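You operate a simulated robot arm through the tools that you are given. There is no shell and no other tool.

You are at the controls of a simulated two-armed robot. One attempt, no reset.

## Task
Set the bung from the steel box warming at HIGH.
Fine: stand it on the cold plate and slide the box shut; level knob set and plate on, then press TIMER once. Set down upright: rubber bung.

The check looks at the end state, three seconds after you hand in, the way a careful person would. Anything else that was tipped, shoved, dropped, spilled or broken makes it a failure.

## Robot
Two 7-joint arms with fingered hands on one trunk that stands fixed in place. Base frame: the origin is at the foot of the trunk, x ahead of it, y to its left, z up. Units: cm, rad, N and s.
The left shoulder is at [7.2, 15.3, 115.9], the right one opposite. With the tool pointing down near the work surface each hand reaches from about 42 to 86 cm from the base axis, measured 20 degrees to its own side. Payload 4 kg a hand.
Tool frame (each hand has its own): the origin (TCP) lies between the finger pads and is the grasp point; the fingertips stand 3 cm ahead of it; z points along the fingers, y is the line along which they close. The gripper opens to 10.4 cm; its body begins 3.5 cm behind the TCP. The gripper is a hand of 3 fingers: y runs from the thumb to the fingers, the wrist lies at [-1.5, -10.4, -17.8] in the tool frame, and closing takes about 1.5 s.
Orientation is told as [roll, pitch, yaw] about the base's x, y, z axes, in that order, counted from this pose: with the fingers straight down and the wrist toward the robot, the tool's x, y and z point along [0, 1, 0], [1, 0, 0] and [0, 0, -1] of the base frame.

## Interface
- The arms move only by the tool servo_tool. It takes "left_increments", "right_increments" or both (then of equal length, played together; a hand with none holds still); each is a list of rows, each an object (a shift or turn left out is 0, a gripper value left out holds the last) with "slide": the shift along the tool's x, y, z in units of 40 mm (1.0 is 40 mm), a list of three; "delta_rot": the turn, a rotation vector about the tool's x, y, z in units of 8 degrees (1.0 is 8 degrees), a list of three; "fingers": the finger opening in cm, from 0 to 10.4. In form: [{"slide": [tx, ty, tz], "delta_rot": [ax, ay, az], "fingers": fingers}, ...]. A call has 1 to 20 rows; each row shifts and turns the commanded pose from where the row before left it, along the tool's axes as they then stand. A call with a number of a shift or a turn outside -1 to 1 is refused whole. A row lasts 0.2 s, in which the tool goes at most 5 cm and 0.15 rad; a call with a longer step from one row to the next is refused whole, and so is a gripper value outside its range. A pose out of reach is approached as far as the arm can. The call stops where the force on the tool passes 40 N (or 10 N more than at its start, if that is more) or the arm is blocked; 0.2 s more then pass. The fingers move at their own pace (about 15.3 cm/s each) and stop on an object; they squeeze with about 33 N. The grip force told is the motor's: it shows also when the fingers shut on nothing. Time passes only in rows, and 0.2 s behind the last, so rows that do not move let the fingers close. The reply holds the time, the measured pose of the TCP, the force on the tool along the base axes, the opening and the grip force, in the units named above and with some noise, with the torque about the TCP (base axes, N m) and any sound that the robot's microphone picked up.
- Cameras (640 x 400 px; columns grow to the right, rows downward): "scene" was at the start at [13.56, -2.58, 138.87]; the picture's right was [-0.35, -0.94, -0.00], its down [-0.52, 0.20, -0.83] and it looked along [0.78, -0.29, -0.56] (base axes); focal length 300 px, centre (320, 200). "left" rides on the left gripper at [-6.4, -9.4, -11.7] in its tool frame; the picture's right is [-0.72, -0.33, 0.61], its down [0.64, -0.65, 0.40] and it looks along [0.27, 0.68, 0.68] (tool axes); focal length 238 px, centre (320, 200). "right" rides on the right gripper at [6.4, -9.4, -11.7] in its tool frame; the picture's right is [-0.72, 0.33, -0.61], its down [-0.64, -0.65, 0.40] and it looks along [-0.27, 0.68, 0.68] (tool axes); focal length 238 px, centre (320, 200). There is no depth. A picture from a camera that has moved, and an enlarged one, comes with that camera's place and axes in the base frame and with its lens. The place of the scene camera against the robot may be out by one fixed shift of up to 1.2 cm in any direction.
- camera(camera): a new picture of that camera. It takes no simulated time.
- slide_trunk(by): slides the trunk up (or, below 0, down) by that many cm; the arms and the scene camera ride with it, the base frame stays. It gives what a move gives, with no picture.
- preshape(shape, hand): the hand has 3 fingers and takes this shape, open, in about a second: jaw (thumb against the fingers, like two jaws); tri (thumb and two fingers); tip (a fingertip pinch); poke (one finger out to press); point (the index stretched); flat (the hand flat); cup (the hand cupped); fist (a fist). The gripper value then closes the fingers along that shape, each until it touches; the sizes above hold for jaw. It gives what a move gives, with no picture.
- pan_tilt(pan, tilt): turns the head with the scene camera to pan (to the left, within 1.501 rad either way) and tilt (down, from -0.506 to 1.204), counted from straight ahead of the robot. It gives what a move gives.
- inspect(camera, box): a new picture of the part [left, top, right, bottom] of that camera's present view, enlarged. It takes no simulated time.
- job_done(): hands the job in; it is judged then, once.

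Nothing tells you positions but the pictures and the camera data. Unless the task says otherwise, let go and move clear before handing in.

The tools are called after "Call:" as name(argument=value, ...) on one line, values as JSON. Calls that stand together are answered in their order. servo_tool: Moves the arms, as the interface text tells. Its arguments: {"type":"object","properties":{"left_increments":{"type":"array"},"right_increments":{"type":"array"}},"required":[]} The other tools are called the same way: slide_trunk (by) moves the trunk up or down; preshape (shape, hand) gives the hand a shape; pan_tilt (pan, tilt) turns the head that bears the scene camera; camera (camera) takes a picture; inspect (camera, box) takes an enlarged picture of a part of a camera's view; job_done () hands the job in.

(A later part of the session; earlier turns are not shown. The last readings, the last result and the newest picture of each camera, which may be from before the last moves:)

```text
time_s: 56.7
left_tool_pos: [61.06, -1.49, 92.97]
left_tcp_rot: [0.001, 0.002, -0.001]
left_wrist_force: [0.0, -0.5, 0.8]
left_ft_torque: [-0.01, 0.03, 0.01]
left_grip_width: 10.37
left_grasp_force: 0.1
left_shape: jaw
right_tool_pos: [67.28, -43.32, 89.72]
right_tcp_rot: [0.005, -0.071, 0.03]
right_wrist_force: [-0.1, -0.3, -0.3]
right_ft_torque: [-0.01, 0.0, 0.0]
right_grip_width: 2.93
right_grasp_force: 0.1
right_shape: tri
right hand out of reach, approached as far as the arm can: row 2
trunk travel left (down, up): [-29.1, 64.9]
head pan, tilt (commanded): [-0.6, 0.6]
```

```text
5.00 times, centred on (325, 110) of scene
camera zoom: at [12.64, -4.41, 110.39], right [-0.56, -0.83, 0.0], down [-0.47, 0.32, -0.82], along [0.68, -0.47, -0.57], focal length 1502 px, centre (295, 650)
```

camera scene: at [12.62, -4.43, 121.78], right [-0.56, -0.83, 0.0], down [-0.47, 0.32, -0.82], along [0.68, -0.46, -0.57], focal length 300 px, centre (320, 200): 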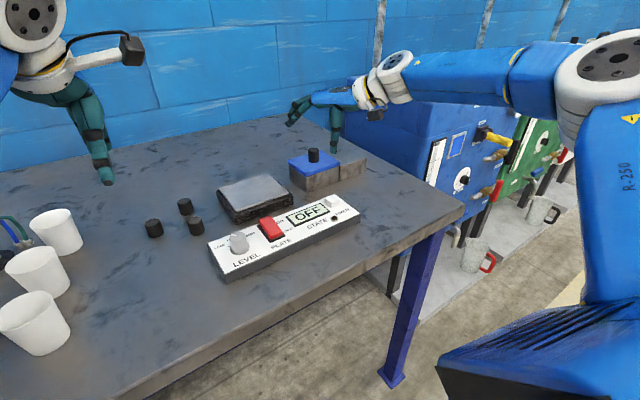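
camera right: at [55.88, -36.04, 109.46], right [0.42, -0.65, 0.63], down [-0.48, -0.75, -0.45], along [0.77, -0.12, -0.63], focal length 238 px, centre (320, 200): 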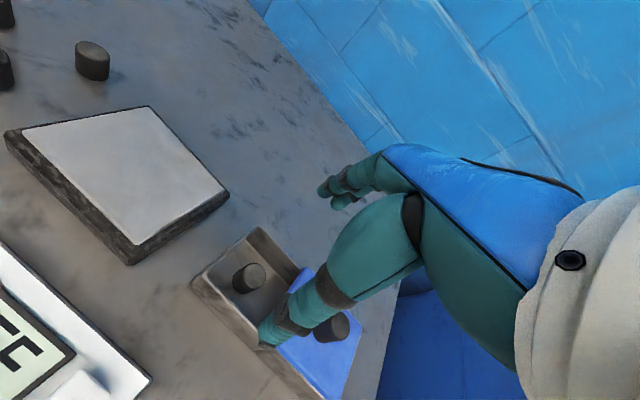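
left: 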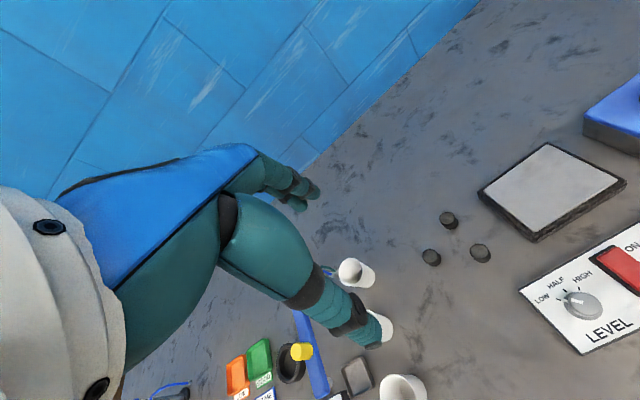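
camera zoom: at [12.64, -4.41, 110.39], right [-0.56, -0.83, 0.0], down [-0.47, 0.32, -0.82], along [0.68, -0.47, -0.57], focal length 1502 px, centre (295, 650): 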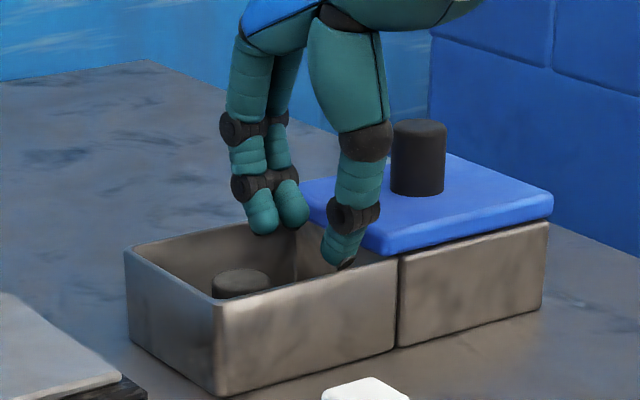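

Yaw can't go below ~0.2 here (the hand shifted, touching nothing). I'll rise, return to yaw 0.2 and reposition with the fingers' gap centred between the bung and the far wall.

Call:
slide_trunk(by=2.5)

Call:
servo_tool(right_increments=[{"delta_rot": [0, 0.05, -0.62], "fingers": 3.0}, {"delta_rot": [0, 0.05, -0.62]}, {"slide": [0, 0, 0]}])

```text
time_s: 57.4
left_tool_pos: [60.99, -1.5, 95.51]
left_tcp_rot: [-0.001, 0.001, 0.002]
left_wrist_force: [-0.5, -0.4, -0.8]
left_ft_torque: [-0.03, -0.02, -0.03]
left_grip_width: 10.37
left_grasp_force: 0.1
left_shape: jaw
right_tool_pos: [67.21, -43.3, 92.18]
right_tcp_rot: [0.005, -0.072, 0.029]
right_wrist_force: [-0.2, 0.3, 0.7]
right_ft_torque: [-0.01, -0.04, -0.01]
right_grip_width: 2.94
right_grasp_force: 0.1
right_shape: tri
trunk travel left (down, up): [-31.6, 62.4]
head pan, tilt (commanded): [-0.6, 0.6]
```

```text
time_s: 58.2
left_tool_pos: [60.88, -1.47, 95.56]
left_tcp_rot: [0.001, -0.002, 0.0]
left_wrist_force: [-0.4, -0.7, 0.3]
left_ft_torque: [0.01, 0.0, 0.01]
left_grip_width: 10.36
left_grasp_force: 0.0
left_shape: jaw
right_tool_pos: [67.16, -43.25, 92.39]
right_tcp_rot: [0.007, -0.073, 0.205]
right_wrist_force: [0.3, -1.1, 0.1]
right_ft_torque: [-0.01, 0.03, -0.01]
right_grip_width: 2.95
right_grasp_force: 0.1
right_shape: tri
trunk travel left (down, up): [-31.6, 62.4]
head pan, tilt (commanded): [-0.6, 0.6]
```

Call:
servo_tool(right_increments=[{"slide": [0.536, 0.3875, 0.03]}, {"slide": [0, 0, 0]}])

Call:
slide_trunk(by=-2.4)

Call:
inspect(camera="right", box=[200, 150, 400, 350])

Call:
inspect(camera="scene", box=[270, 70, 380, 150])

```text
time_s: 58.8
left_tool_pos: [60.96, -1.49, 95.55]
left_tcp_rot: [0.0, -0.001, 0.002]
left_wrist_force: [-0.1, -0.4, -0.8]
left_ft_torque: [0.03, 0.0, -0.03]
left_grip_width: 10.36
left_grasp_force: 0.0
left_shape: jaw
right_tool_pos: [68.19, -40.75, 92.46]
right_tcp_rot: [0.008, -0.073, 0.203]
right_wrist_force: [0.0, 0.2, 0.0]
right_ft_torque: [0.01, -0.04, 0.04]
right_grip_width: 3.0
right_grasp_force: 0.1
right_shape: tri
trunk travel left (down, up): [-31.6, 62.4]
head pan, tilt (commanded): [-0.6, 0.6]
```

```text
time_s: 59.5
left_tool_pos: [60.76, -1.39, 93.13]
left_tcp_rot: [-0.001, 0.001, -0.001]
left_wrist_force: [-0.8, -0.8, 0.4]
left_ft_torque: [0.01, 0.0, 0.0]
left_grip_width: 10.37
left_grasp_force: 0.1
left_shape: jaw
right_tool_pos: [68.06, -40.68, 89.99]
right_tcp_rot: [0.006, -0.074, 0.203]
right_wrist_force: [-0.4, -0.7, -0.5]
right_ft_torque: [-0.01, 0.01, -0.02]
right_grip_width: 2.94
right_grasp_force: 0.1
right_shape: tri
trunk travel left (down, up): [-29.2, 64.8]
head pan, tilt (commanded): [-0.6, 0.6]
```

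```text
2.00 times, centred on (300, 250) of right
camera zoom: at [56.93, -36.72, 100.97], right [0.42, -0.65, 0.63], down [-0.48, -0.75, -0.46], along [0.77, -0.11, -0.63], focal length 477 px, centre (360, 100)
```

zoom: 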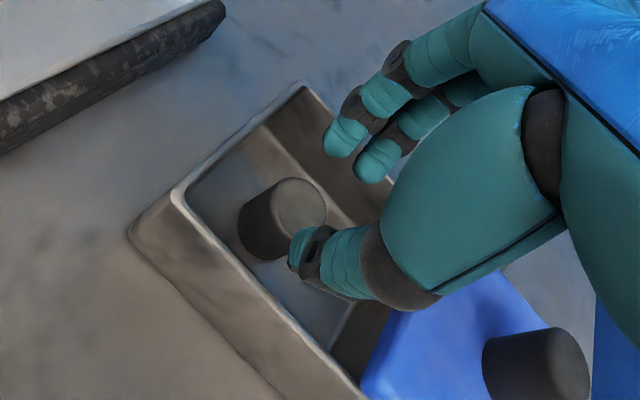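

```text
5.00 times, centred on (325, 110) of scene
camera zoom: at [12.56, -4.39, 110.51], right [-0.56, -0.83, 0.0], down [-0.47, 0.32, -0.82], along [0.68, -0.47, -0.57], focal length 1502 px, centre (295, 650)
```

zoom: 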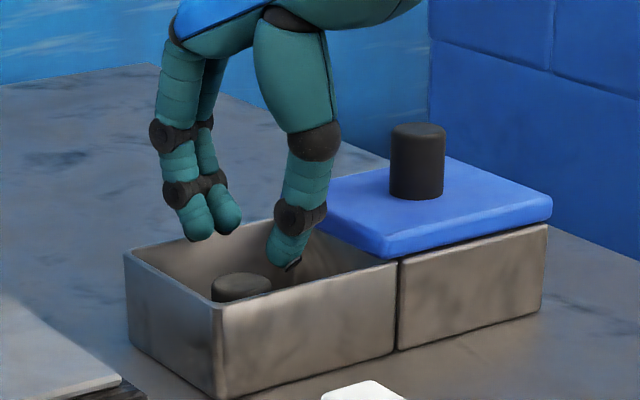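

Looks good: fingers at x≈70.7–71.2, thumb at 66.4, bung at 69.2. I'll nudge +0.2 cm in x and lower in small steps, watching forces.

Call:
servo_tool(right_increments=[{"slide": [-0.02, 0.06, 0]}, {"slide": [0, 0, 0]}])

Call:
slide_trunk(by=-1.3)

Call:
slide_trunk(by=-0.8)

Call:
inspect(camera="right", box=[200, 150, 400, 350])

Call:
inspect(camera="scene", box=[270, 60, 380, 140])

```text
time_s: 60.1
left_tool_pos: [60.9, -1.57, 93.09]
left_tcp_rot: [-0.001, 0.0, 0.001]
left_wrist_force: [-0.5, 0.5, 0.5]
left_ft_torque: [0.0, -0.02, 0.0]
left_grip_width: 10.39
left_grasp_force: 0.0
left_shape: jaw
right_tool_pos: [68.38, -40.73, 90.04]
right_tcp_rot: [0.006, -0.073, 0.203]
right_wrist_force: [-0.5, 0.2, 0.6]
right_ft_torque: [-0.02, 0.02, 0.04]
right_grip_width: 2.96
right_grasp_force: 0.1
right_shape: tri
trunk travel left (down, up): [-29.2, 64.8]
head pan, tilt (commanded): [-0.6, 0.6]
```

```text
time_s: 60.7
left_tool_pos: [60.79, -1.91, 92.11]
left_tcp_rot: [0.004, -0.003, -0.001]
left_wrist_force: [0.2, 0.3, -0.5]
left_ft_torque: [0.02, -0.01, 0.02]
left_grip_width: 10.36
left_grasp_force: 0.1
left_shape: jaw
right_tool_pos: [68.33, -41.21, 88.65]
right_tcp_rot: [0.01, -0.076, 0.201]
right_wrist_force: [0.2, -0.8, -1.0]
right_ft_torque: [0.04, -0.01, -0.02]
right_grip_width: 2.94
right_grasp_force: 0.0
right_shape: tri
trunk travel left (down, up): [-27.9, 66.1]
head pan, tilt (commanded): [-0.6, 0.6]
```

```text
time_s: 61.3
left_tool_pos: [60.52, -2.01, 92.44]
left_tcp_rot: [0.003, -0.023, -0.004]
left_wrist_force: [0.3, -0.3, -0.2]
left_ft_torque: [0.01, 0.03, 0.02]
left_grip_width: 10.35
left_grasp_force: 0.1
left_shape: jaw
right_tool_pos: [68.29, -41.15, 88.02]
right_tcp_rot: [0.01, -0.077, 0.203]
right_wrist_force: [-1.8, -1.1, 2.6]
right_ft_torque: [-0.01, -0.09, -0.07]
right_grip_width: 2.95
right_grasp_force: 0.0
right_shape: tri
trunk travel left (down, up): [-27.1, 66.9]
head pan, tilt (commanded): [-0.6, 0.6]
```

```text
2.00 times, centred on (300, 250) of right
camera zoom: at [56.94, -37.14, 99.11], right [0.42, -0.65, 0.63], down [-0.48, -0.75, -0.46], along [0.77, -0.11, -0.63], focal length 477 px, centre (360, 100)
```

zoom: 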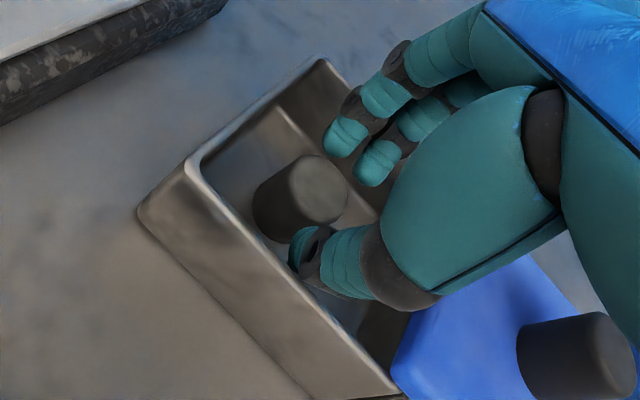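

```text
5.00 times, centred on (325, 100) of scene
camera zoom: at [12.19, -5.01, 108.64], right [-0.57, -0.82, -0.01], down [-0.46, 0.33, -0.82], along [0.68, -0.46, -0.57], focal length 1502 px, centre (295, 700)
```

zoom: 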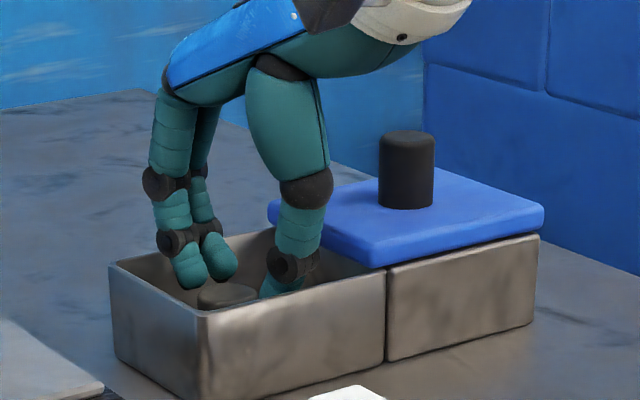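

The readings show the trunk deflecting: something on the left side, likely the left elbow, is touching the table or the left panel. I'll raise the trunk back a little at once and look at the left arm.

Call:
slide_trunk(by=2.5)

Call:
pan_tilt(pan=0.8, tilt=0.75)

Call:
camera(camera="scene")

```text
time_s: 62.0
left_tool_pos: [60.89, -1.69, 93.37]
left_tcp_rot: [0.002, 0.002, 0.0]
left_wrist_force: [-0.3, -0.3, -0.5]
left_ft_torque: [0.02, -0.03, 0.01]
left_grip_width: 10.39
left_grasp_force: 0.1
left_shape: jaw
right_tool_pos: [68.4, -40.94, 90.15]
right_tcp_rot: [0.007, -0.073, 0.204]
right_wrist_force: [0.3, -0.5, -0.1]
right_ft_torque: [0.04, -0.02, 0.02]
right_grip_width: 2.95
right_grasp_force: 0.1
right_shape: tri
trunk travel left (down, up): [-29.6, 64.4]
head pan, tilt (commanded): [-0.6, 0.6]
```

```text
time_s: 63.5
left_tool_pos: [60.93, -1.4, 93.45]
left_tcp_rot: [0.001, -0.001, 0.003]
left_wrist_force: [1.2, 0.1, -0.1]
left_ft_torque: [0.0, -0.01, 0.03]
left_grip_width: 10.38
left_grasp_force: 0.1
left_shape: jaw
right_tool_pos: [68.45, -40.82, 90.38]
right_tcp_rot: [0.006, -0.074, 0.205]
right_wrist_force: [0.5, -0.4, 0.7]
right_ft_torque: [0.01, 0.01, 0.01]
right_grip_width: 2.98
right_grasp_force: 0.0
right_shape: tri
trunk travel left (down, up): [-29.6, 64.4]
head pan, tilt (commanded): [0.799, 0.75]
```

```text
taken
camera scene: at [11.09, 6.55, 109.64], right [0.72, -0.7, 0.0], down [-0.48, -0.49, -0.73], along [0.51, 0.53, -0.68], focal length 300 px, centre (320, 200)
```

scene: 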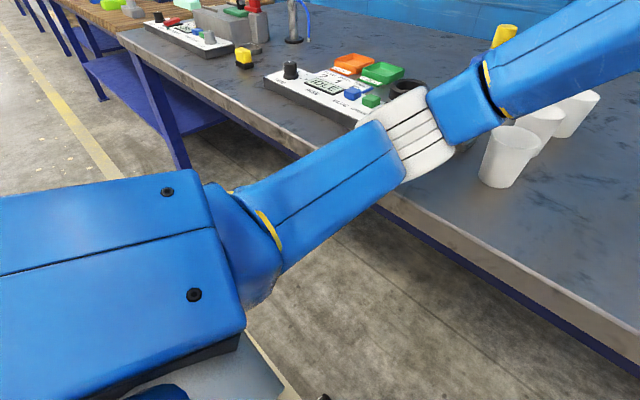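

The left elbow hangs right over the table's near edge beside the left-hand panel. I'll raise the left arm well clear before going on.

Call:
servo_tool(left_increments=[{"slide": [0, 0, -1]}, {"slide": [0, 0, -1]}, {"slide": [0, 0, -1]}, {"slide": [0, 0, -1]}, {"slide": [0, 0, -1]}, {"slide": [0, 0, 0]}])

Call:
camera(camera="scene")

```text
time_s: 64.9
left_tool_pos: [61.07, -1.43, 113.64]
left_tcp_rot: [-0.001, 0.002, 0.001]
left_wrist_force: [0.5, -0.4, -0.2]
left_ft_torque: [-0.02, 0.01, -0.01]
left_grip_width: 10.36
left_grasp_force: 0.1
left_shape: jaw
right_tool_pos: [68.5, -40.8, 90.31]
right_tcp_rot: [0.009, -0.07, 0.205]
right_wrist_force: [0.4, -0.9, -0.7]
right_ft_torque: [-0.03, 0.01, 0.02]
right_grip_width: 2.96
right_grasp_force: 0.0
right_shape: tri
trunk travel left (down, up): [-29.6, 64.4]
head pan, tilt (commanded): [0.799, 0.75]
```

```text
taken
camera scene: at [11.15, 6.54, 109.63], right [0.72, -0.7, 0.0], down [-0.48, -0.49, -0.73], along [0.51, 0.53, -0.68], focal length 300 px, centre (320, 200)
```

scene: 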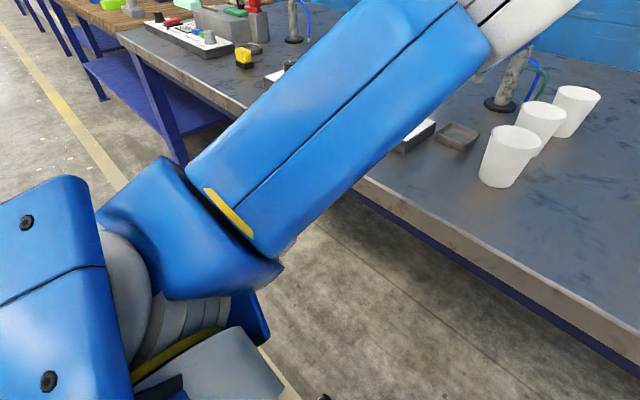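

Call:
camera(camera="left")

Call:
pan_tilt(pan=0.3, tilt=0.9)

Call:
camera(camera="scene")

```text
taken
camera left: at [51.65, -7.94, 125.25], right [-0.33, -0.72, -0.61], down [-0.65, 0.64, -0.4], along [0.68, 0.27, -0.68], focal length 238 px, centre (320, 200)
```

left: 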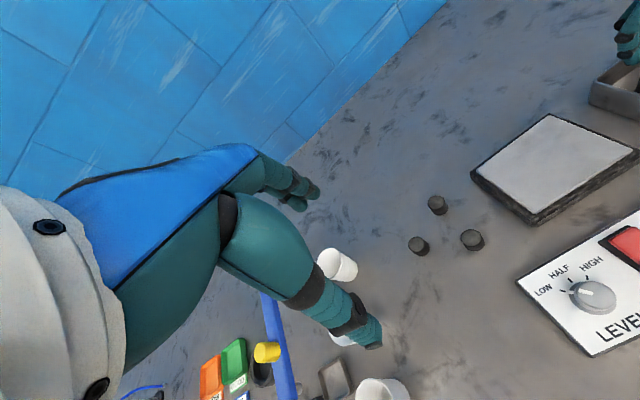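

```text
time_s: 65.8
left_tool_pos: [60.95, -1.64, 113.59]
left_tcp_rot: [-0.001, 0.0, -0.001]
left_wrist_force: [-0.5, 0.7, -0.2]
left_ft_torque: [-0.04, -0.01, 0.03]
left_grip_width: 10.38
left_grasp_force: 0.1
left_shape: jaw
right_tool_pos: [68.43, -40.83, 90.37]
right_tcp_rot: [0.007, -0.073, 0.204]
right_wrist_force: [0.1, 0.9, 0.0]
right_ft_torque: [-0.01, 0.02, -0.04]
right_grip_width: 2.95
right_grasp_force: 0.1
right_shape: tri
trunk travel left (down, up): [-29.6, 64.4]
head pan, tilt (commanded): [0.3, 0.901]
```

```text
taken
camera scene: at [12.5, 2.83, 108.44], right [0.3, -0.95, 0.0], down [-0.75, -0.23, -0.62], along [0.59, 0.19, -0.78], focal length 300 px, centre (320, 200)
```

scene: 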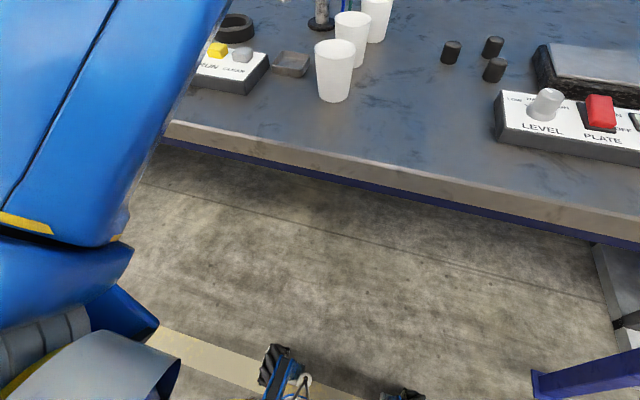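

The left panel and cups look unmoved. The left arm is now clear, so I'll look back at the box and continue lowering in small steps.

Call:
pan_tilt(pan=-0.6, tilt=0.6)

Call:
slide_trunk(by=-1.5)

Call:
inspect(camera="right", box=[200, 150, 400, 350])

Call:
inspect(camera="scene", box=[270, 60, 380, 140])

```text
time_s: 67.0
left_tool_pos: [60.89, -1.54, 113.57]
left_tcp_rot: [0.0, 0.001, 0.002]
left_wrist_force: [0.1, -0.4, 0.1]
left_ft_torque: [-0.02, 0.01, 0.02]
left_grip_width: 10.39
left_grasp_force: 0.1
left_shape: jaw
right_tool_pos: [68.41, -40.84, 90.48]
right_tcp_rot: [0.007, -0.072, 0.204]
right_wrist_force: [0.0, 0.5, 0.4]
right_ft_torque: [0.01, 0.02, 0.01]
right_grip_width: 2.98
right_grasp_force: 0.0
right_shape: tri
trunk travel left (down, up): [-29.6, 64.4]
head pan, tilt (commanded): [-0.6, 0.6]
```

```text
time_s: 67.7
left_tool_pos: [60.91, -1.62, 112.1]
left_tcp_rot: [0.001, 0.0, 0.001]
left_wrist_force: [0.0, -0.1, -0.5]
left_ft_torque: [-0.02, -0.01, 0.01]
left_grip_width: 10.36
left_grasp_force: 0.1
left_shape: jaw
right_tool_pos: [68.35, -40.77, 88.93]
right_tcp_rot: [0.008, -0.073, 0.204]
right_wrist_force: [-0.1, 0.2, 0.8]
right_ft_torque: [0.05, 0.0, 0.01]
right_grip_width: 2.95
right_grasp_force: 0.0
right_shape: tri
trunk travel left (down, up): [-28.1, 65.9]
head pan, tilt (commanded): [-0.6, 0.6]
```

```text
2.00 times, centred on (300, 250) of right
camera zoom: at [57.21, -36.74, 99.89], right [0.42, -0.65, 0.63], down [-0.48, -0.75, -0.46], along [0.77, -0.11, -0.63], focal length 477 px, centre (360, 100)
```

zoom: 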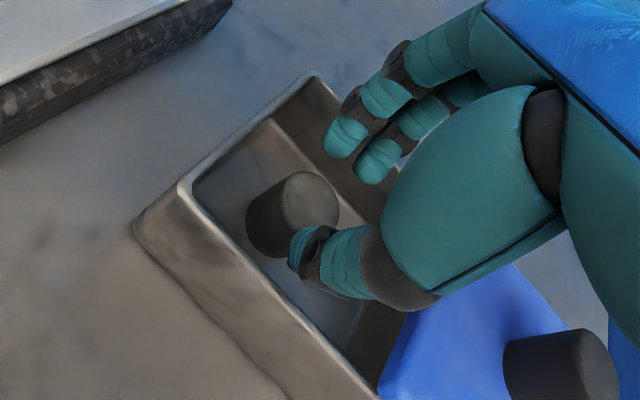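

```text
5.00 times, centred on (325, 100) of scene
camera zoom: at [12.57, -4.42, 109.4], right [-0.56, -0.83, 0.0], down [-0.47, 0.32, -0.82], along [0.68, -0.47, -0.57], focal length 1502 px, centre (295, 700)
```

zoom: 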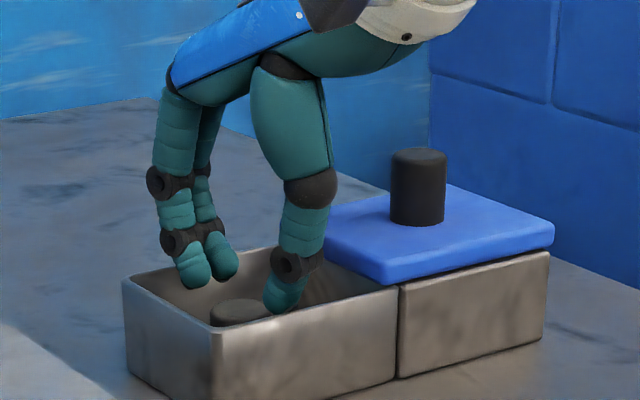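

Call:
servo_tool(right_increments=[{"slide": [0.01, -0.04, 0]}, {"slide": [0, 0, 0]}])

Call:
slide_trunk(by=-0.9)

Call:
inspect(camera="right", box=[200, 150, 400, 350])

Call:
inspect(camera="scene", box=[270, 60, 380, 140])

```text
time_s: 68.3
left_tool_pos: [61.01, -1.64, 112.16]
left_tcp_rot: [0.001, 0.0, 0.003]
left_wrist_force: [0.3, -0.3, 0.0]
left_ft_torque: [0.01, -0.03, 0.01]
left_grip_width: 10.34
left_grasp_force: 0.0
left_shape: jaw
right_tool_pos: [68.24, -40.57, 88.98]
right_tcp_rot: [0.008, -0.073, 0.204]
right_wrist_force: [0.0, -0.5, 0.1]
right_ft_torque: [0.02, 0.02, 0.0]
right_grip_width: 2.97
right_grasp_force: 0.1
right_shape: tri
trunk travel left (down, up): [-28.1, 65.9]
head pan, tilt (commanded): [-0.6, 0.6]
```

```text
time_s: 68.8
left_tool_pos: [60.9, -1.65, 111.32]
left_tcp_rot: [0.0, 0.001, 0.002]
left_wrist_force: [0.2, 0.1, 0.2]
left_ft_torque: [-0.03, 0.01, -0.01]
left_grip_width: 10.36
left_grasp_force: 0.0
left_shape: jaw
right_tool_pos: [68.08, -40.67, 88.11]
right_tcp_rot: [0.008, -0.075, 0.204]
right_wrist_force: [-2.2, -0.1, 5.0]
right_ft_torque: [0.04, -0.15, 0.04]
right_grip_width: 2.96
right_grasp_force: 0.1
right_shape: tri
trunk travel left (down, up): [-27.2, 66.8]
head pan, tilt (commanded): [-0.6, 0.6]
```

```text
2.00 times, centred on (300, 250) of right
camera zoom: at [56.94, -36.67, 99.09], right [0.42, -0.65, 0.63], down [-0.48, -0.75, -0.46], along [0.77, -0.11, -0.63], focal length 477 px, centre (360, 100)
```

zoom: 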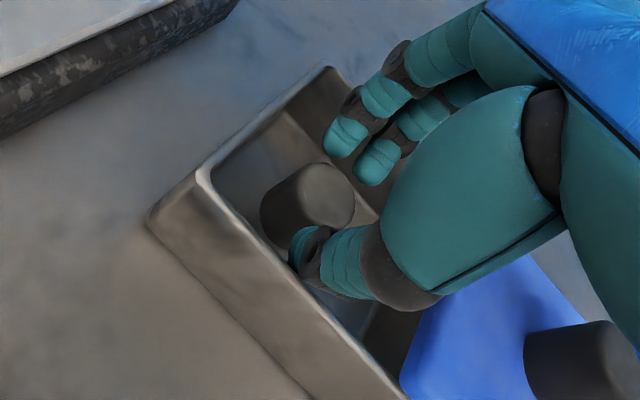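

```text
5.00 times, centred on (325, 100) of scene
camera zoom: at [12.46, -4.35, 108.53], right [-0.56, -0.83, 0.0], down [-0.47, 0.32, -0.82], along [0.68, -0.47, -0.57], focal length 1502 px, centre (295, 700)
```

zoom: 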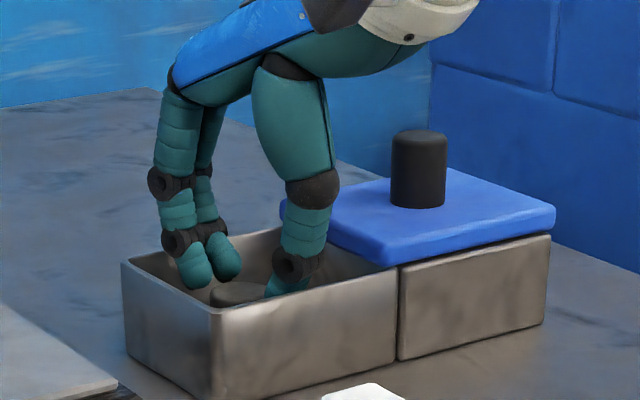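

A small force shows the fingers' bowed middle joints meeting the far rim before the tips reach the bung. I'll back up and look at whether the "tip" pinch shape has a slimmer profile.

Call:
slide_trunk(by=8)

Call:
preshape(hand="right", shape="tip")

Call:
inspect(camera="right", box=[200, 130, 440, 350])

Call:
inspect(camera="scene", box=[270, 60, 380, 140])

Call:
servo_tool(right_increments=[{"fingers": 3.2}, {"slide": [0, 0, 0]}, {"slide": [0, 0, 0]}])

Call:
inspect(camera="right", box=[200, 130, 440, 350])

Call:
inspect(camera="scene", box=[270, 60, 380, 140])

```text
time_s: 70.0
left_tool_pos: [61.02, -1.58, 119.25]
left_tcp_rot: [0.002, 0.001, 0.001]
left_wrist_force: [0.4, 0.1, 0.7]
left_ft_torque: [0.0, 0.03, 0.0]
left_grip_width: 10.37
left_grasp_force: 0.0
left_shape: jaw
right_tool_pos: [68.2, -40.68, 95.94]
right_tcp_rot: [0.008, -0.073, 0.203]
right_wrist_force: [0.5, -0.1, -0.6]
right_ft_torque: [0.0, 0.01, -0.01]
right_grip_width: 2.95
right_grasp_force: 0.0
right_shape: tri
trunk travel left (down, up): [-35.2, 58.8]
head pan, tilt (commanded): [-0.6, 0.6]
```

```text
time_s: 70.9
left_tool_pos: [61.04, -1.68, 119.27]
left_tcp_rot: [0.001, 0.0, 0.002]
left_wrist_force: [0.6, -0.8, 0.5]
left_ft_torque: [-0.01, -0.01, -0.02]
left_grip_width: 10.35
left_grasp_force: 0.2
left_shape: jaw
right_tool_pos: [68.26, -40.82, 95.98]
right_tcp_rot: [0.006, -0.073, 0.205]
right_wrist_force: [0.0, 0.5, 0.1]
right_ft_torque: [0.0, -0.03, 0.0]
right_grip_width: 10.34
right_grasp_force: 0.1
right_shape: tip
trunk travel left (down, up): [-35.2, 58.8]
head pan, tilt (commanded): [-0.6, 0.6]
```

```text
1.82 times, centred on (320, 240) of right
camera zoom: at [57.04, -36.72, 106.98], right [0.42, -0.65, 0.63], down [-0.48, -0.75, -0.46], along [0.77, -0.11, -0.63], focal length 433 px, centre (320, 127)
```

zoom: 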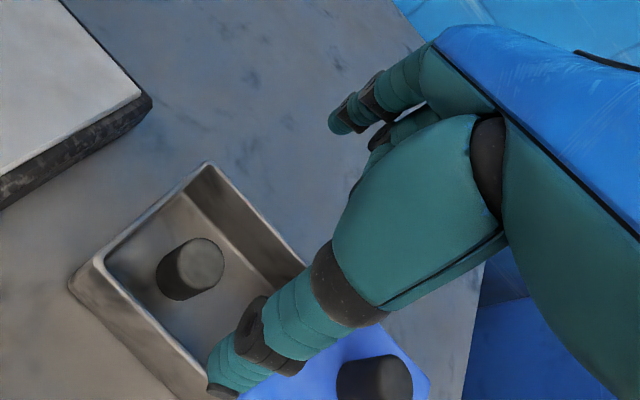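

```text
5.00 times, centred on (325, 100) of scene
camera zoom: at [12.6, -4.42, 116.51], right [-0.56, -0.83, 0.0], down [-0.47, 0.32, -0.82], along [0.68, -0.47, -0.57], focal length 1502 px, centre (295, 700)
```

zoom: 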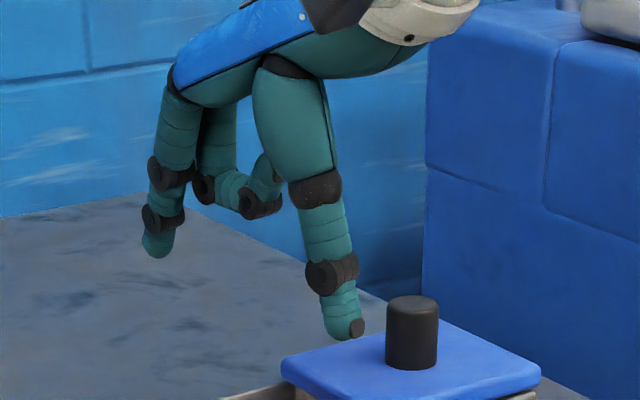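

```text
time_s: 71.7
left_tool_pos: [61.08, -1.64, 119.2]
left_tcp_rot: [-0.001, 0.0, 0.0]
left_wrist_force: [0.1, -0.6, 0.5]
left_ft_torque: [0.01, 0.02, 0.03]
left_grip_width: 10.4
left_grasp_force: 0.2
left_shape: jaw
right_tool_pos: [68.28, -40.79, 95.95]
right_tcp_rot: [0.007, -0.074, 0.203]
right_wrist_force: [0.7, 0.4, -0.8]
right_ft_torque: [0.03, 0.02, 0.0]
right_grip_width: 3.3
right_grasp_force: 0.1
right_shape: tip
trunk travel left (down, up): [-35.2, 58.8]
head pan, tilt (commanded): [-0.6, 0.6]
```

```text
1.82 times, centred on (320, 240) of right
camera zoom: at [57.05, -36.72, 106.97], right [0.42, -0.65, 0.63], down [-0.48, -0.75, -0.46], along [0.77, -0.11, -0.63], focal length 433 px, centre (320, 127)
```

zoom: 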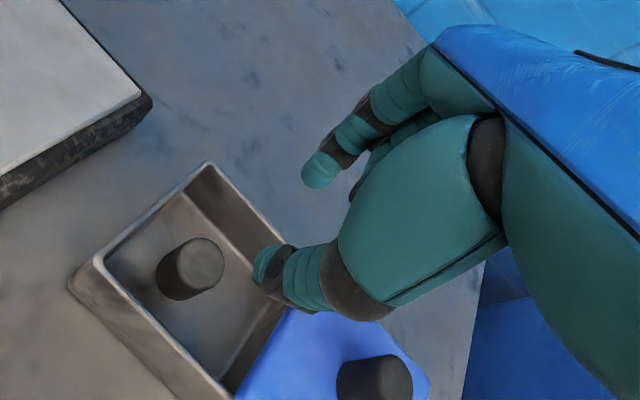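

```text
5.00 times, centred on (325, 100) of scene
camera zoom: at [12.61, -4.42, 116.5], right [-0.56, -0.83, 0.0], down [-0.47, 0.32, -0.82], along [0.68, -0.47, -0.57], focal length 1502 px, centre (295, 700)
```

zoom: 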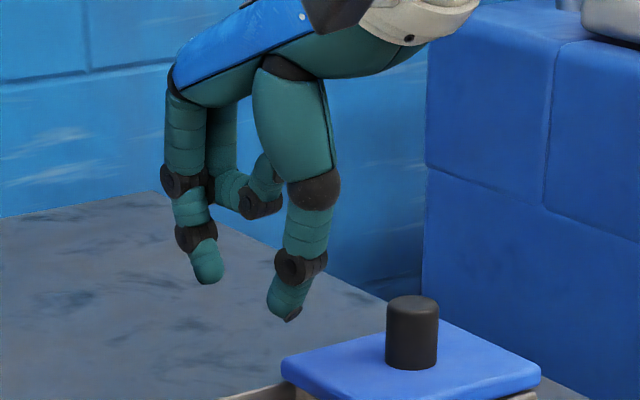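

The "tip" shape uses just thumb and index with the third finger folded, which is slimmer and lets me grasp diagonally across the box. I'll close it in the air to see where the two tips meet.

Call:
servo_tool(right_increments=[{"fingers": 0}, {"slide": [0, 0, 0]}, {"slide": [0, 0, 0]}, {"slide": [0, 0, 0]}])

Call:
inspect(camera="right", box=[200, 130, 440, 350])

Call:
inspect(camera="scene", box=[270, 60, 380, 140])

```text
time_s: 72.7
left_tool_pos: [61.04, -1.59, 119.09]
left_tcp_rot: [0.001, -0.002, 0.0]
left_wrist_force: [-0.5, -0.1, 0.6]
left_ft_torque: [0.0, 0.02, 0.01]
left_grip_width: 10.36
left_grasp_force: 0.1
left_shape: jaw
right_tool_pos: [68.3, -40.79, 95.93]
right_tcp_rot: [0.007, -0.073, 0.205]
right_wrist_force: [0.0, 0.0, 0.0]
right_ft_torque: [-0.01, 0.01, -0.01]
right_grip_width: 0.01
right_grasp_force: 32.5
right_shape: tip
trunk travel left (down, up): [-35.2, 58.8]
head pan, tilt (commanded): [-0.6, 0.6]
```

```text
1.82 times, centred on (320, 240) of right
camera zoom: at [57.05, -36.72, 106.97], right [0.42, -0.65, 0.63], down [-0.48, -0.75, -0.46], along [0.77, -0.11, -0.63], focal length 433 px, centre (320, 127)
```

zoom: 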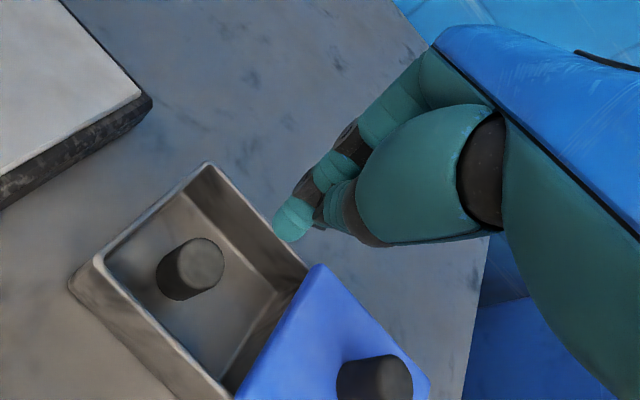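

```text
5.00 times, centred on (325, 100) of scene
camera zoom: at [12.6, -4.42, 116.51], right [-0.56, -0.83, 0.0], down [-0.47, 0.32, -0.82], along [0.68, -0.47, -0.57], focal length 1502 px, centre (295, 700)
```

zoom: 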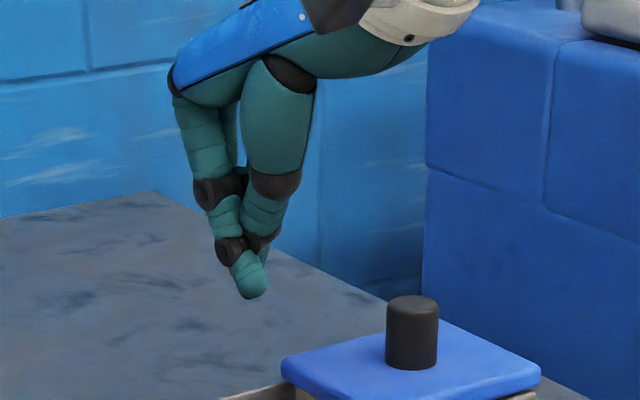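

The tips meet exactly 3 cm ahead of the TCP. Now I'll tilt to ~14° and yaw to ~0.6 so the pinch runs diagonally across the box.

Call:
servo_tool(right_increments=[{"delta_rot": [-0.62, 0, 0], "fingers": 4.0}, {"delta_rot": [-0.62, 0, 0]}, {"delta_rot": [0, 0.232, -0.927]}, {"delta_rot": [0, 0.232, -0.927]}, {"delta_rot": [0, 0.232, -0.927]}, {"slide": [0, 0, 0]}])

Call:
camera(camera="right")

```text
time_s: 74.1
left_tool_pos: [60.96, -1.58, 119.25]
left_tcp_rot: [-0.001, 0.0, 0.0]
left_wrist_force: [-0.8, -0.3, 0.2]
left_ft_torque: [0.02, 0.03, 0.0]
left_grip_width: 10.38
left_grasp_force: 0.0
left_shape: jaw
right_tool_pos: [68.26, -40.83, 96.03]
right_tcp_rot: [0.005, -0.249, 0.604]
right_wrist_force: [1.0, -0.5, -0.4]
right_ft_torque: [-0.02, 0.02, 0.02]
right_grip_width: 3.96
right_grasp_force: 0.0
right_shape: tip
trunk travel left (down, up): [-35.2, 58.8]
head pan, tilt (commanded): [-0.6, 0.6]
```

```text
taken
camera right: at [54.85, -42.45, 105.04], right [0.55, -0.5, 0.67], down [-0.07, -0.83, -0.56], along [0.83, 0.26, -0.49], focal length 238 px, centre (320, 200)
```

right: 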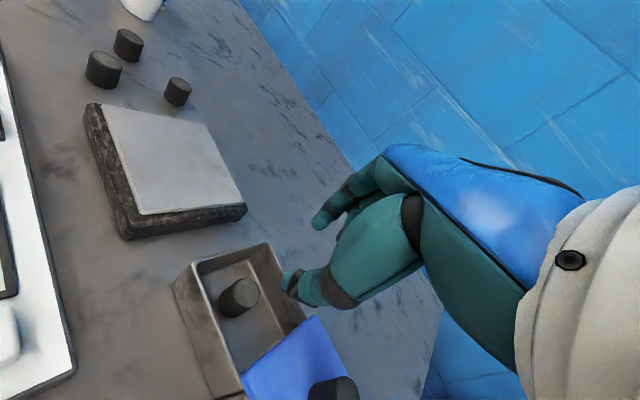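

Reachable. I'll ease to yaw 0.5 and tilt 0.17 as the best compromise between clearance and even fingertip heights, then shift to the bung.

Call:
servo_tool(right_increments=[{"delta_rot": [0, -0.18, 0.7]}, {"delta_rot": [0.57, 0, 0], "fingers": 3.4}, {"slide": [0, 0, 0]}])

Call:
inspect(camera="right", box=[170, 180, 370, 380])

Call:
inspect(camera="scene", box=[270, 80, 400, 180])

```text
time_s: 74.9
left_tool_pos: [60.95, -1.62, 119.14]
left_tcp_rot: [0.0, 0.002, 0.0]
left_wrist_force: [0.0, -1.1, -0.4]
left_ft_torque: [0.03, 0.02, -0.02]
left_grip_width: 10.38
left_grasp_force: 0.0
left_shape: jaw
right_tool_pos: [68.22, -40.85, 95.94]
right_tcp_rot: [0.006, -0.167, 0.503]
right_wrist_force: [-0.2, 0.1, -0.5]
right_ft_torque: [-0.02, 0.02, 0.01]
right_grip_width: 3.46
right_grasp_force: 0.1
right_shape: tip
trunk travel left (down, up): [-35.2, 58.8]
head pan, tilt (commanded): [-0.6, 0.6]
```

```text
2.00 times, centred on (270, 280) of right
camera zoom: at [55.45, -40.74, 105.92], right [0.54, -0.53, 0.66], down [-0.2, -0.84, -0.51], along [0.82, 0.15, -0.56], focal length 477 px, centre (420, 40)
```

zoom: 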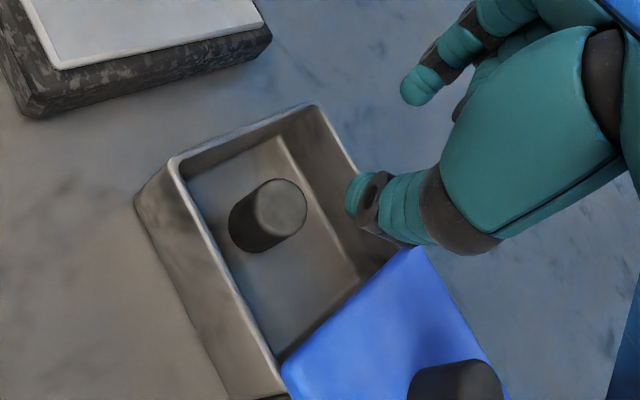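

```text
4.00 times, centred on (335, 130) of scene
camera zoom: at [12.59, -4.47, 116.51], right [-0.56, -0.83, 0.0], down [-0.47, 0.32, -0.82], along [0.68, -0.47, -0.57], focal length 1202 px, centre (260, 480)
```

zoom: 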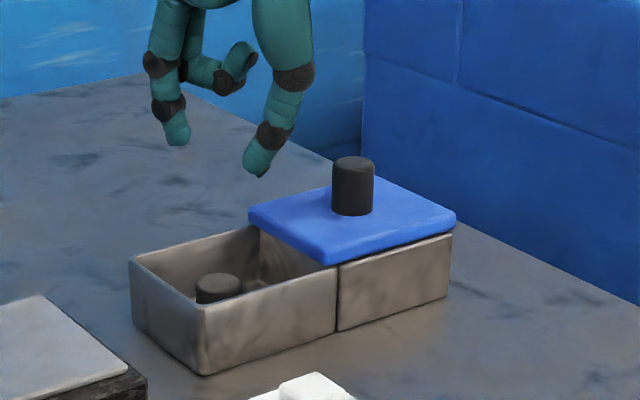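

The bung position is confirmed at (69.15, −40.6). I'll make the small shift, then lower 5 cm and check clearance all round, including the folded third finger versus the lid.

Call:
servo_tool(right_increments=[{"slide": [-0.06, 0.04, 0], "fingers": 3.2}, {"slide": [0, 0, 0]}])

Call:
slide_trunk(by=-5.5)

Call:
inspect(camera="right", box=[200, 150, 400, 350])

Call:
inspect(camera="scene", box=[270, 60, 380, 140])

```text
time_s: 75.5
left_tool_pos: [60.97, -1.58, 119.27]
left_tcp_rot: [0.0, -0.001, 0.001]
left_wrist_force: [1.5, 0.3, 0.1]
left_ft_torque: [0.04, 0.02, 0.0]
left_grip_width: 10.39
left_grasp_force: 0.1
left_shape: jaw
right_tool_pos: [68.46, -40.93, 95.89]
right_tcp_rot: [0.005, -0.169, 0.502]
right_wrist_force: [-0.2, 0.2, 0.4]
right_ft_torque: [-0.01, -0.05, 0.0]
right_grip_width: 3.29
right_grasp_force: 0.1
right_shape: tip
trunk travel left (down, up): [-35.2, 58.8]
head pan, tilt (commanded): [-0.6, 0.6]
```

```text
time_s: 76.5
left_tool_pos: [60.97, -1.57, 113.77]
left_tcp_rot: [0.0, 0.0, 0.001]
left_wrist_force: [-0.6, -0.4, -0.9]
left_ft_torque: [-0.02, 0.03, 0.0]
left_grip_width: 10.37
left_grasp_force: 0.0
left_shape: jaw
right_tool_pos: [68.37, -40.9, 90.49]
right_tcp_rot: [0.004, -0.167, 0.504]
right_wrist_force: [0.3, -0.1, -0.7]
right_ft_torque: [-0.01, 0.02, 0.0]
right_grip_width: 3.29
right_grasp_force: 0.0
right_shape: tip
trunk travel left (down, up): [-29.7, 64.3]
head pan, tilt (commanded): [-0.6, 0.6]
```

```text
2.00 times, centred on (300, 250) of right
camera zoom: at [55.66, -40.8, 100.47], right [0.54, -0.53, 0.66], down [-0.2, -0.84, -0.51], along [0.82, 0.15, -0.56], focal length 477 px, centre (360, 100)
```

zoom: 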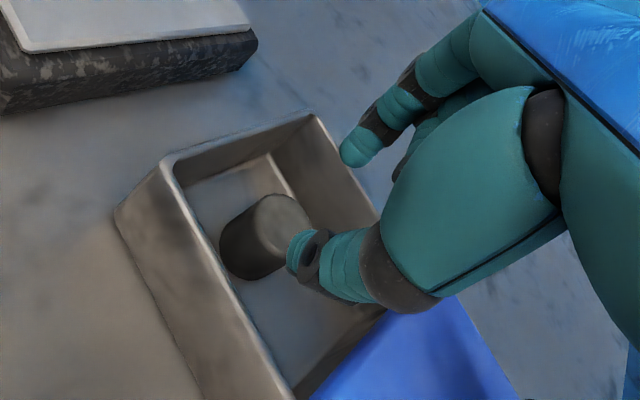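

```text
5.00 times, centred on (325, 100) of scene
camera zoom: at [12.57, -4.42, 111.01], right [-0.56, -0.83, 0.0], down [-0.47, 0.32, -0.82], along [0.68, -0.47, -0.57], focal length 1502 px, centre (295, 700)
```

zoom: 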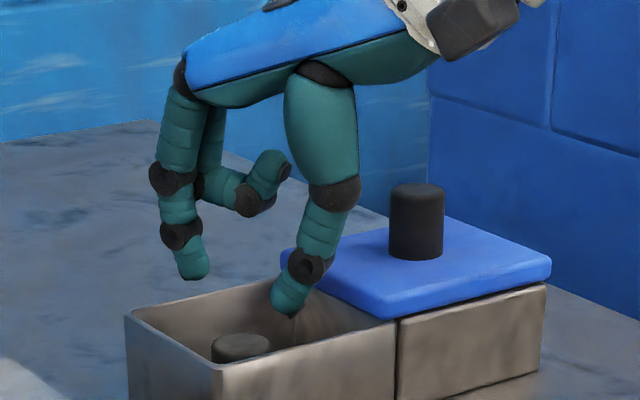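

Clearances look workable: index tip ~0.25 cm outside the bung and thumb ~0.4 cm. I'll lower in small steps.

Call:
slide_trunk(by=-2.2)

Call:
inspect(camera="right", box=[200, 150, 400, 350])

Call:
inspect(camera="scene", box=[270, 50, 380, 130])

```text
time_s: 77.2
left_tool_pos: [60.89, -1.65, 111.58]
left_tcp_rot: [-0.001, -0.002, -0.001]
left_wrist_force: [-0.5, -0.6, 0.0]
left_ft_torque: [-0.01, -0.01, 0.01]
left_grip_width: 10.37
left_grasp_force: 0.1
left_shape: jaw
right_tool_pos: [68.4, -40.96, 88.26]
right_tcp_rot: [0.005, -0.169, 0.502]
right_wrist_force: [-0.8, -0.2, 0.2]
right_ft_torque: [0.0, 0.0, -0.02]
right_grip_width: 3.27
right_grasp_force: 0.1
right_shape: tip
trunk travel left (down, up): [-27.5, 66.5]
head pan, tilt (commanded): [-0.6, 0.6]
```

```text
2.00 times, centred on (300, 250) of right
camera zoom: at [55.65, -40.81, 98.27], right [0.54, -0.53, 0.66], down [-0.2, -0.84, -0.51], along [0.82, 0.15, -0.56], focal length 477 px, centre (360, 100)
```

zoom: 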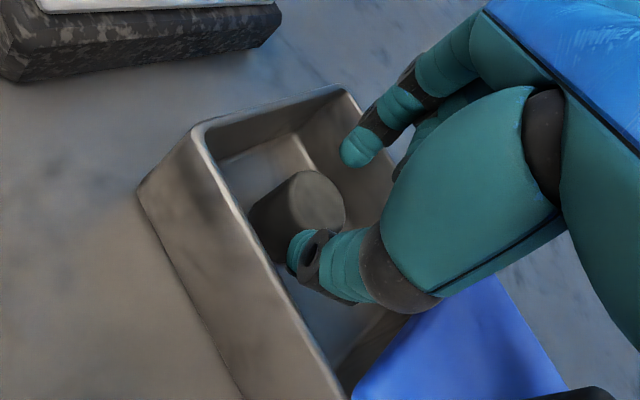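

```text
5.00 times, centred on (325, 90) of scene
camera zoom: at [12.55, -4.42, 108.81], right [-0.56, -0.83, 0.0], down [-0.47, 0.32, -0.82], along [0.68, -0.47, -0.57], focal length 1502 px, centre (295, 750)
```

zoom: 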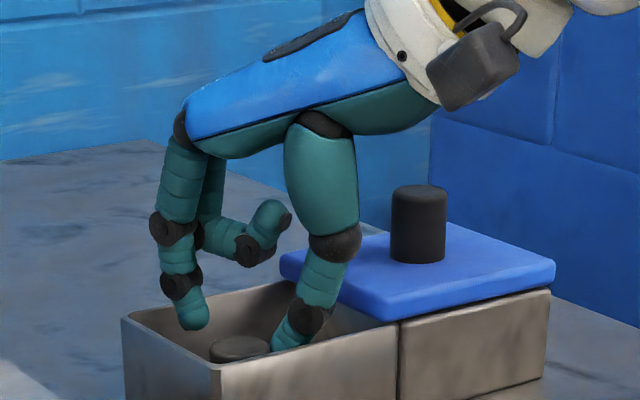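

No contact yet. Another 1 cm.

Call:
slide_trunk(by=-1)

Call:
inspect(camera="right", box=[200, 150, 400, 350])

Call:
inspect(camera="scene", box=[270, 40, 380, 120])

```text
time_s: 77.7
left_tool_pos: [60.94, -1.57, 110.44]
left_tcp_rot: [0.001, 0.001, -0.001]
left_wrist_force: [-0.1, 1.2, -0.8]
left_ft_torque: [-0.04, -0.02, -0.02]
left_grip_width: 10.33
left_grasp_force: 0.1
left_shape: jaw
right_tool_pos: [68.36, -40.85, 87.12]
right_tcp_rot: [0.005, -0.169, 0.504]
right_wrist_force: [0.4, 0.5, -0.4]
right_ft_torque: [-0.01, -0.01, -0.02]
right_grip_width: 3.3
right_grasp_force: 0.2
right_shape: tip
trunk travel left (down, up): [-26.5, 67.5]
head pan, tilt (commanded): [-0.6, 0.6]
```

```text
2.00 times, centred on (300, 250) of right
camera zoom: at [55.67, -40.82, 97.25], right [0.54, -0.53, 0.66], down [-0.2, -0.84, -0.51], along [0.82, 0.15, -0.56], focal length 477 px, centre (360, 100)
```

zoom: 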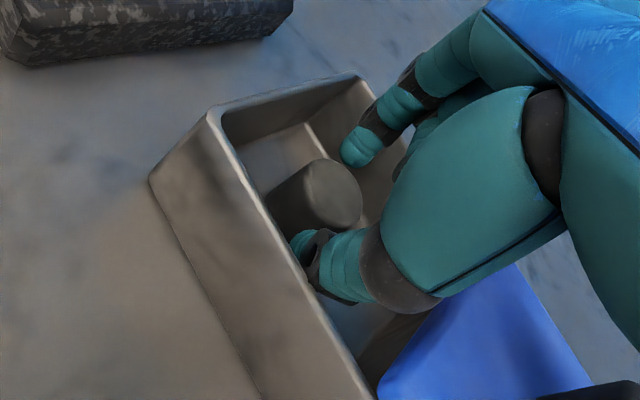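

```text
5.00 times, centred on (325, 80) of scene
camera zoom: at [12.56, -4.43, 107.8], right [-0.56, -0.83, 0.0], down [-0.47, 0.32, -0.82], along [0.68, -0.47, -0.57], focal length 1502 px, centre (295, 800)
```

zoom: 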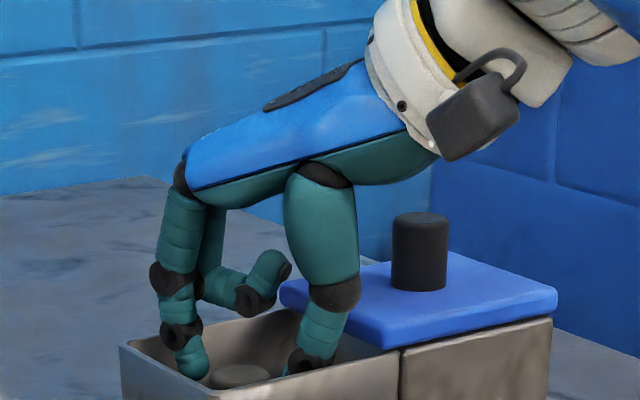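

Call:
slide_trunk(by=-0.6)

Call:
inspect(camera="right", box=[200, 150, 400, 350])

Call:
inspect(camera="scene", box=[270, 40, 380, 120])

```text
time_s: 78.3
left_tool_pos: [61.07, -1.63, 109.83]
left_tcp_rot: [-0.001, 0.001, 0.001]
left_wrist_force: [-0.1, -0.3, 0.6]
left_ft_torque: [-0.02, -0.01, 0.0]
left_grip_width: 10.37
left_grasp_force: 0.1
left_shape: jaw
right_tool_pos: [68.53, -40.95, 86.67]
right_tcp_rot: [0.006, -0.168, 0.503]
right_wrist_force: [1.9, -0.2, -0.1]
right_ft_torque: [-0.01, 0.03, 0.06]
right_grip_width: 3.18
right_grasp_force: 0.1
right_shape: tip
trunk travel left (down, up): [-25.9, 68.1]
head pan, tilt (commanded): [-0.6, 0.6]
```

```text
2.00 times, centred on (300, 250) of right
camera zoom: at [55.71, -40.81, 96.62], right [0.54, -0.53, 0.66], down [-0.2, -0.84, -0.51], along [0.82, 0.15, -0.56], focal length 477 px, centre (360, 100)
```

zoom: 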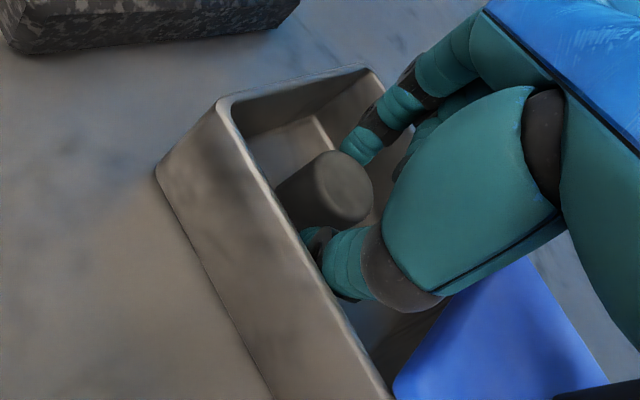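

```text
5.00 times, centred on (325, 80) of scene
camera zoom: at [12.6, -4.41, 107.2], right [-0.56, -0.83, 0.0], down [-0.47, 0.32, -0.82], along [0.68, -0.47, -0.57], focal length 1502 px, centre (295, 800)
```

zoom: 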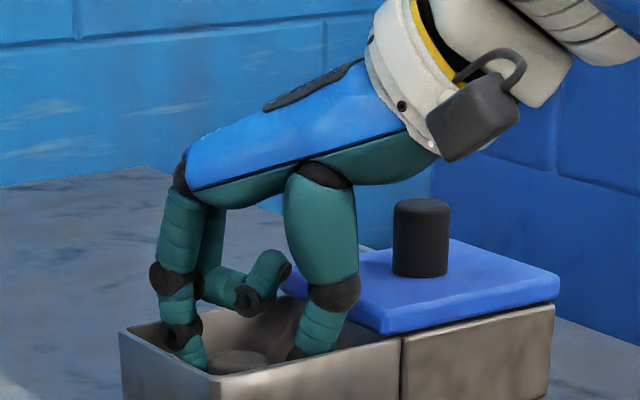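

A light 2 N touch of the thumb on the near wall. I'll narrow slightly to 2.8 to free it, then go 0.5 cm lower.

Call:
servo_tool(right_increments=[{"fingers": 2.8}, {"slide": [0, 0, 0]}])

Call:
slide_trunk(by=-0.5)

Call:
inspect(camera="right", box=[200, 150, 400, 350])

Call:
inspect(camera="scene", box=[270, 40, 380, 120])

```text
time_s: 78.9
left_tool_pos: [61.06, -1.63, 109.92]
left_tcp_rot: [0.0, 0.0, 0.0]
left_wrist_force: [0.8, 0.7, 0.3]
left_ft_torque: [-0.04, 0.0, -0.02]
left_grip_width: 10.38
left_grasp_force: 0.0
left_shape: jaw
right_tool_pos: [68.42, -40.79, 86.57]
right_tcp_rot: [0.005, -0.167, 0.502]
right_wrist_force: [-0.4, -0.4, -0.3]
right_ft_torque: [0.0, 0.01, 0.02]
right_grip_width: 2.86
right_grasp_force: 0.0
right_shape: tip
trunk travel left (down, up): [-25.9, 68.1]
head pan, tilt (commanded): [-0.6, 0.6]
```

```text
time_s: 79.4
left_tool_pos: [60.92, -1.52, 109.4]
left_tcp_rot: [-0.002, 0.002, 0.002]
left_wrist_force: [0.6, 0.4, 0.3]
left_ft_torque: [-0.01, -0.01, 0.04]
left_grip_width: 10.38
left_grasp_force: 0.1
left_shape: jaw
right_tool_pos: [68.54, -40.83, 86.2]
right_tcp_rot: [0.005, -0.168, 0.502]
right_wrist_force: [2.8, 0.1, 0.2]
right_ft_torque: [-0.05, 0.07, 0.03]
right_grip_width: 2.77
right_grasp_force: 0.1
right_shape: tip
trunk travel left (down, up): [-25.4, 68.6]
head pan, tilt (commanded): [-0.6, 0.6]
```

```text
2.00 times, centred on (300, 250) of right
camera zoom: at [55.71, -40.78, 96.14], right [0.54, -0.53, 0.66], down [-0.2, -0.84, -0.51], along [0.82, 0.15, -0.56], focal length 477 px, centre (360, 100)
```

zoom: 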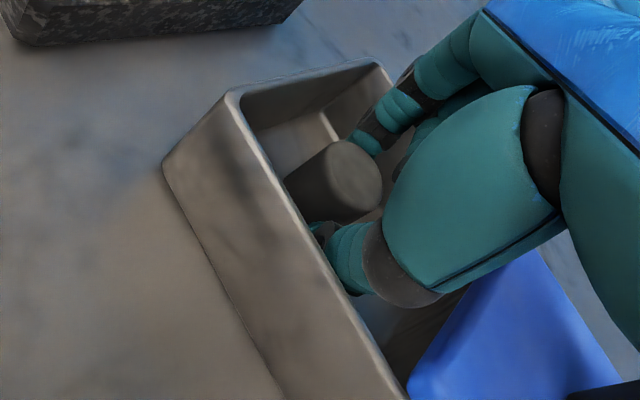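

```text
5.00 times, centred on (325, 80) of scene
camera zoom: at [12.6, -4.39, 106.7], right [-0.56, -0.83, 0.0], down [-0.47, 0.32, -0.82], along [0.68, -0.47, -0.57], focal length 1502 px, centre (295, 800)
```

zoom: 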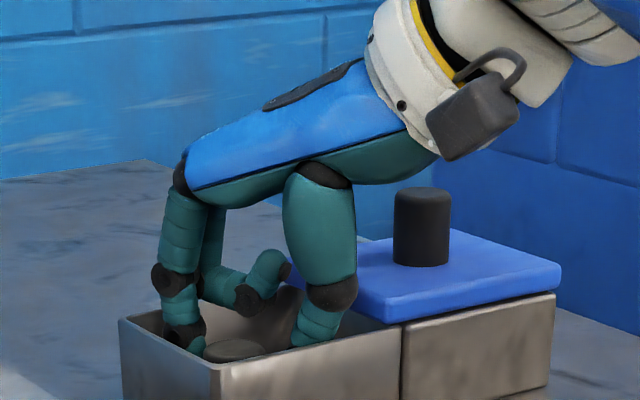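

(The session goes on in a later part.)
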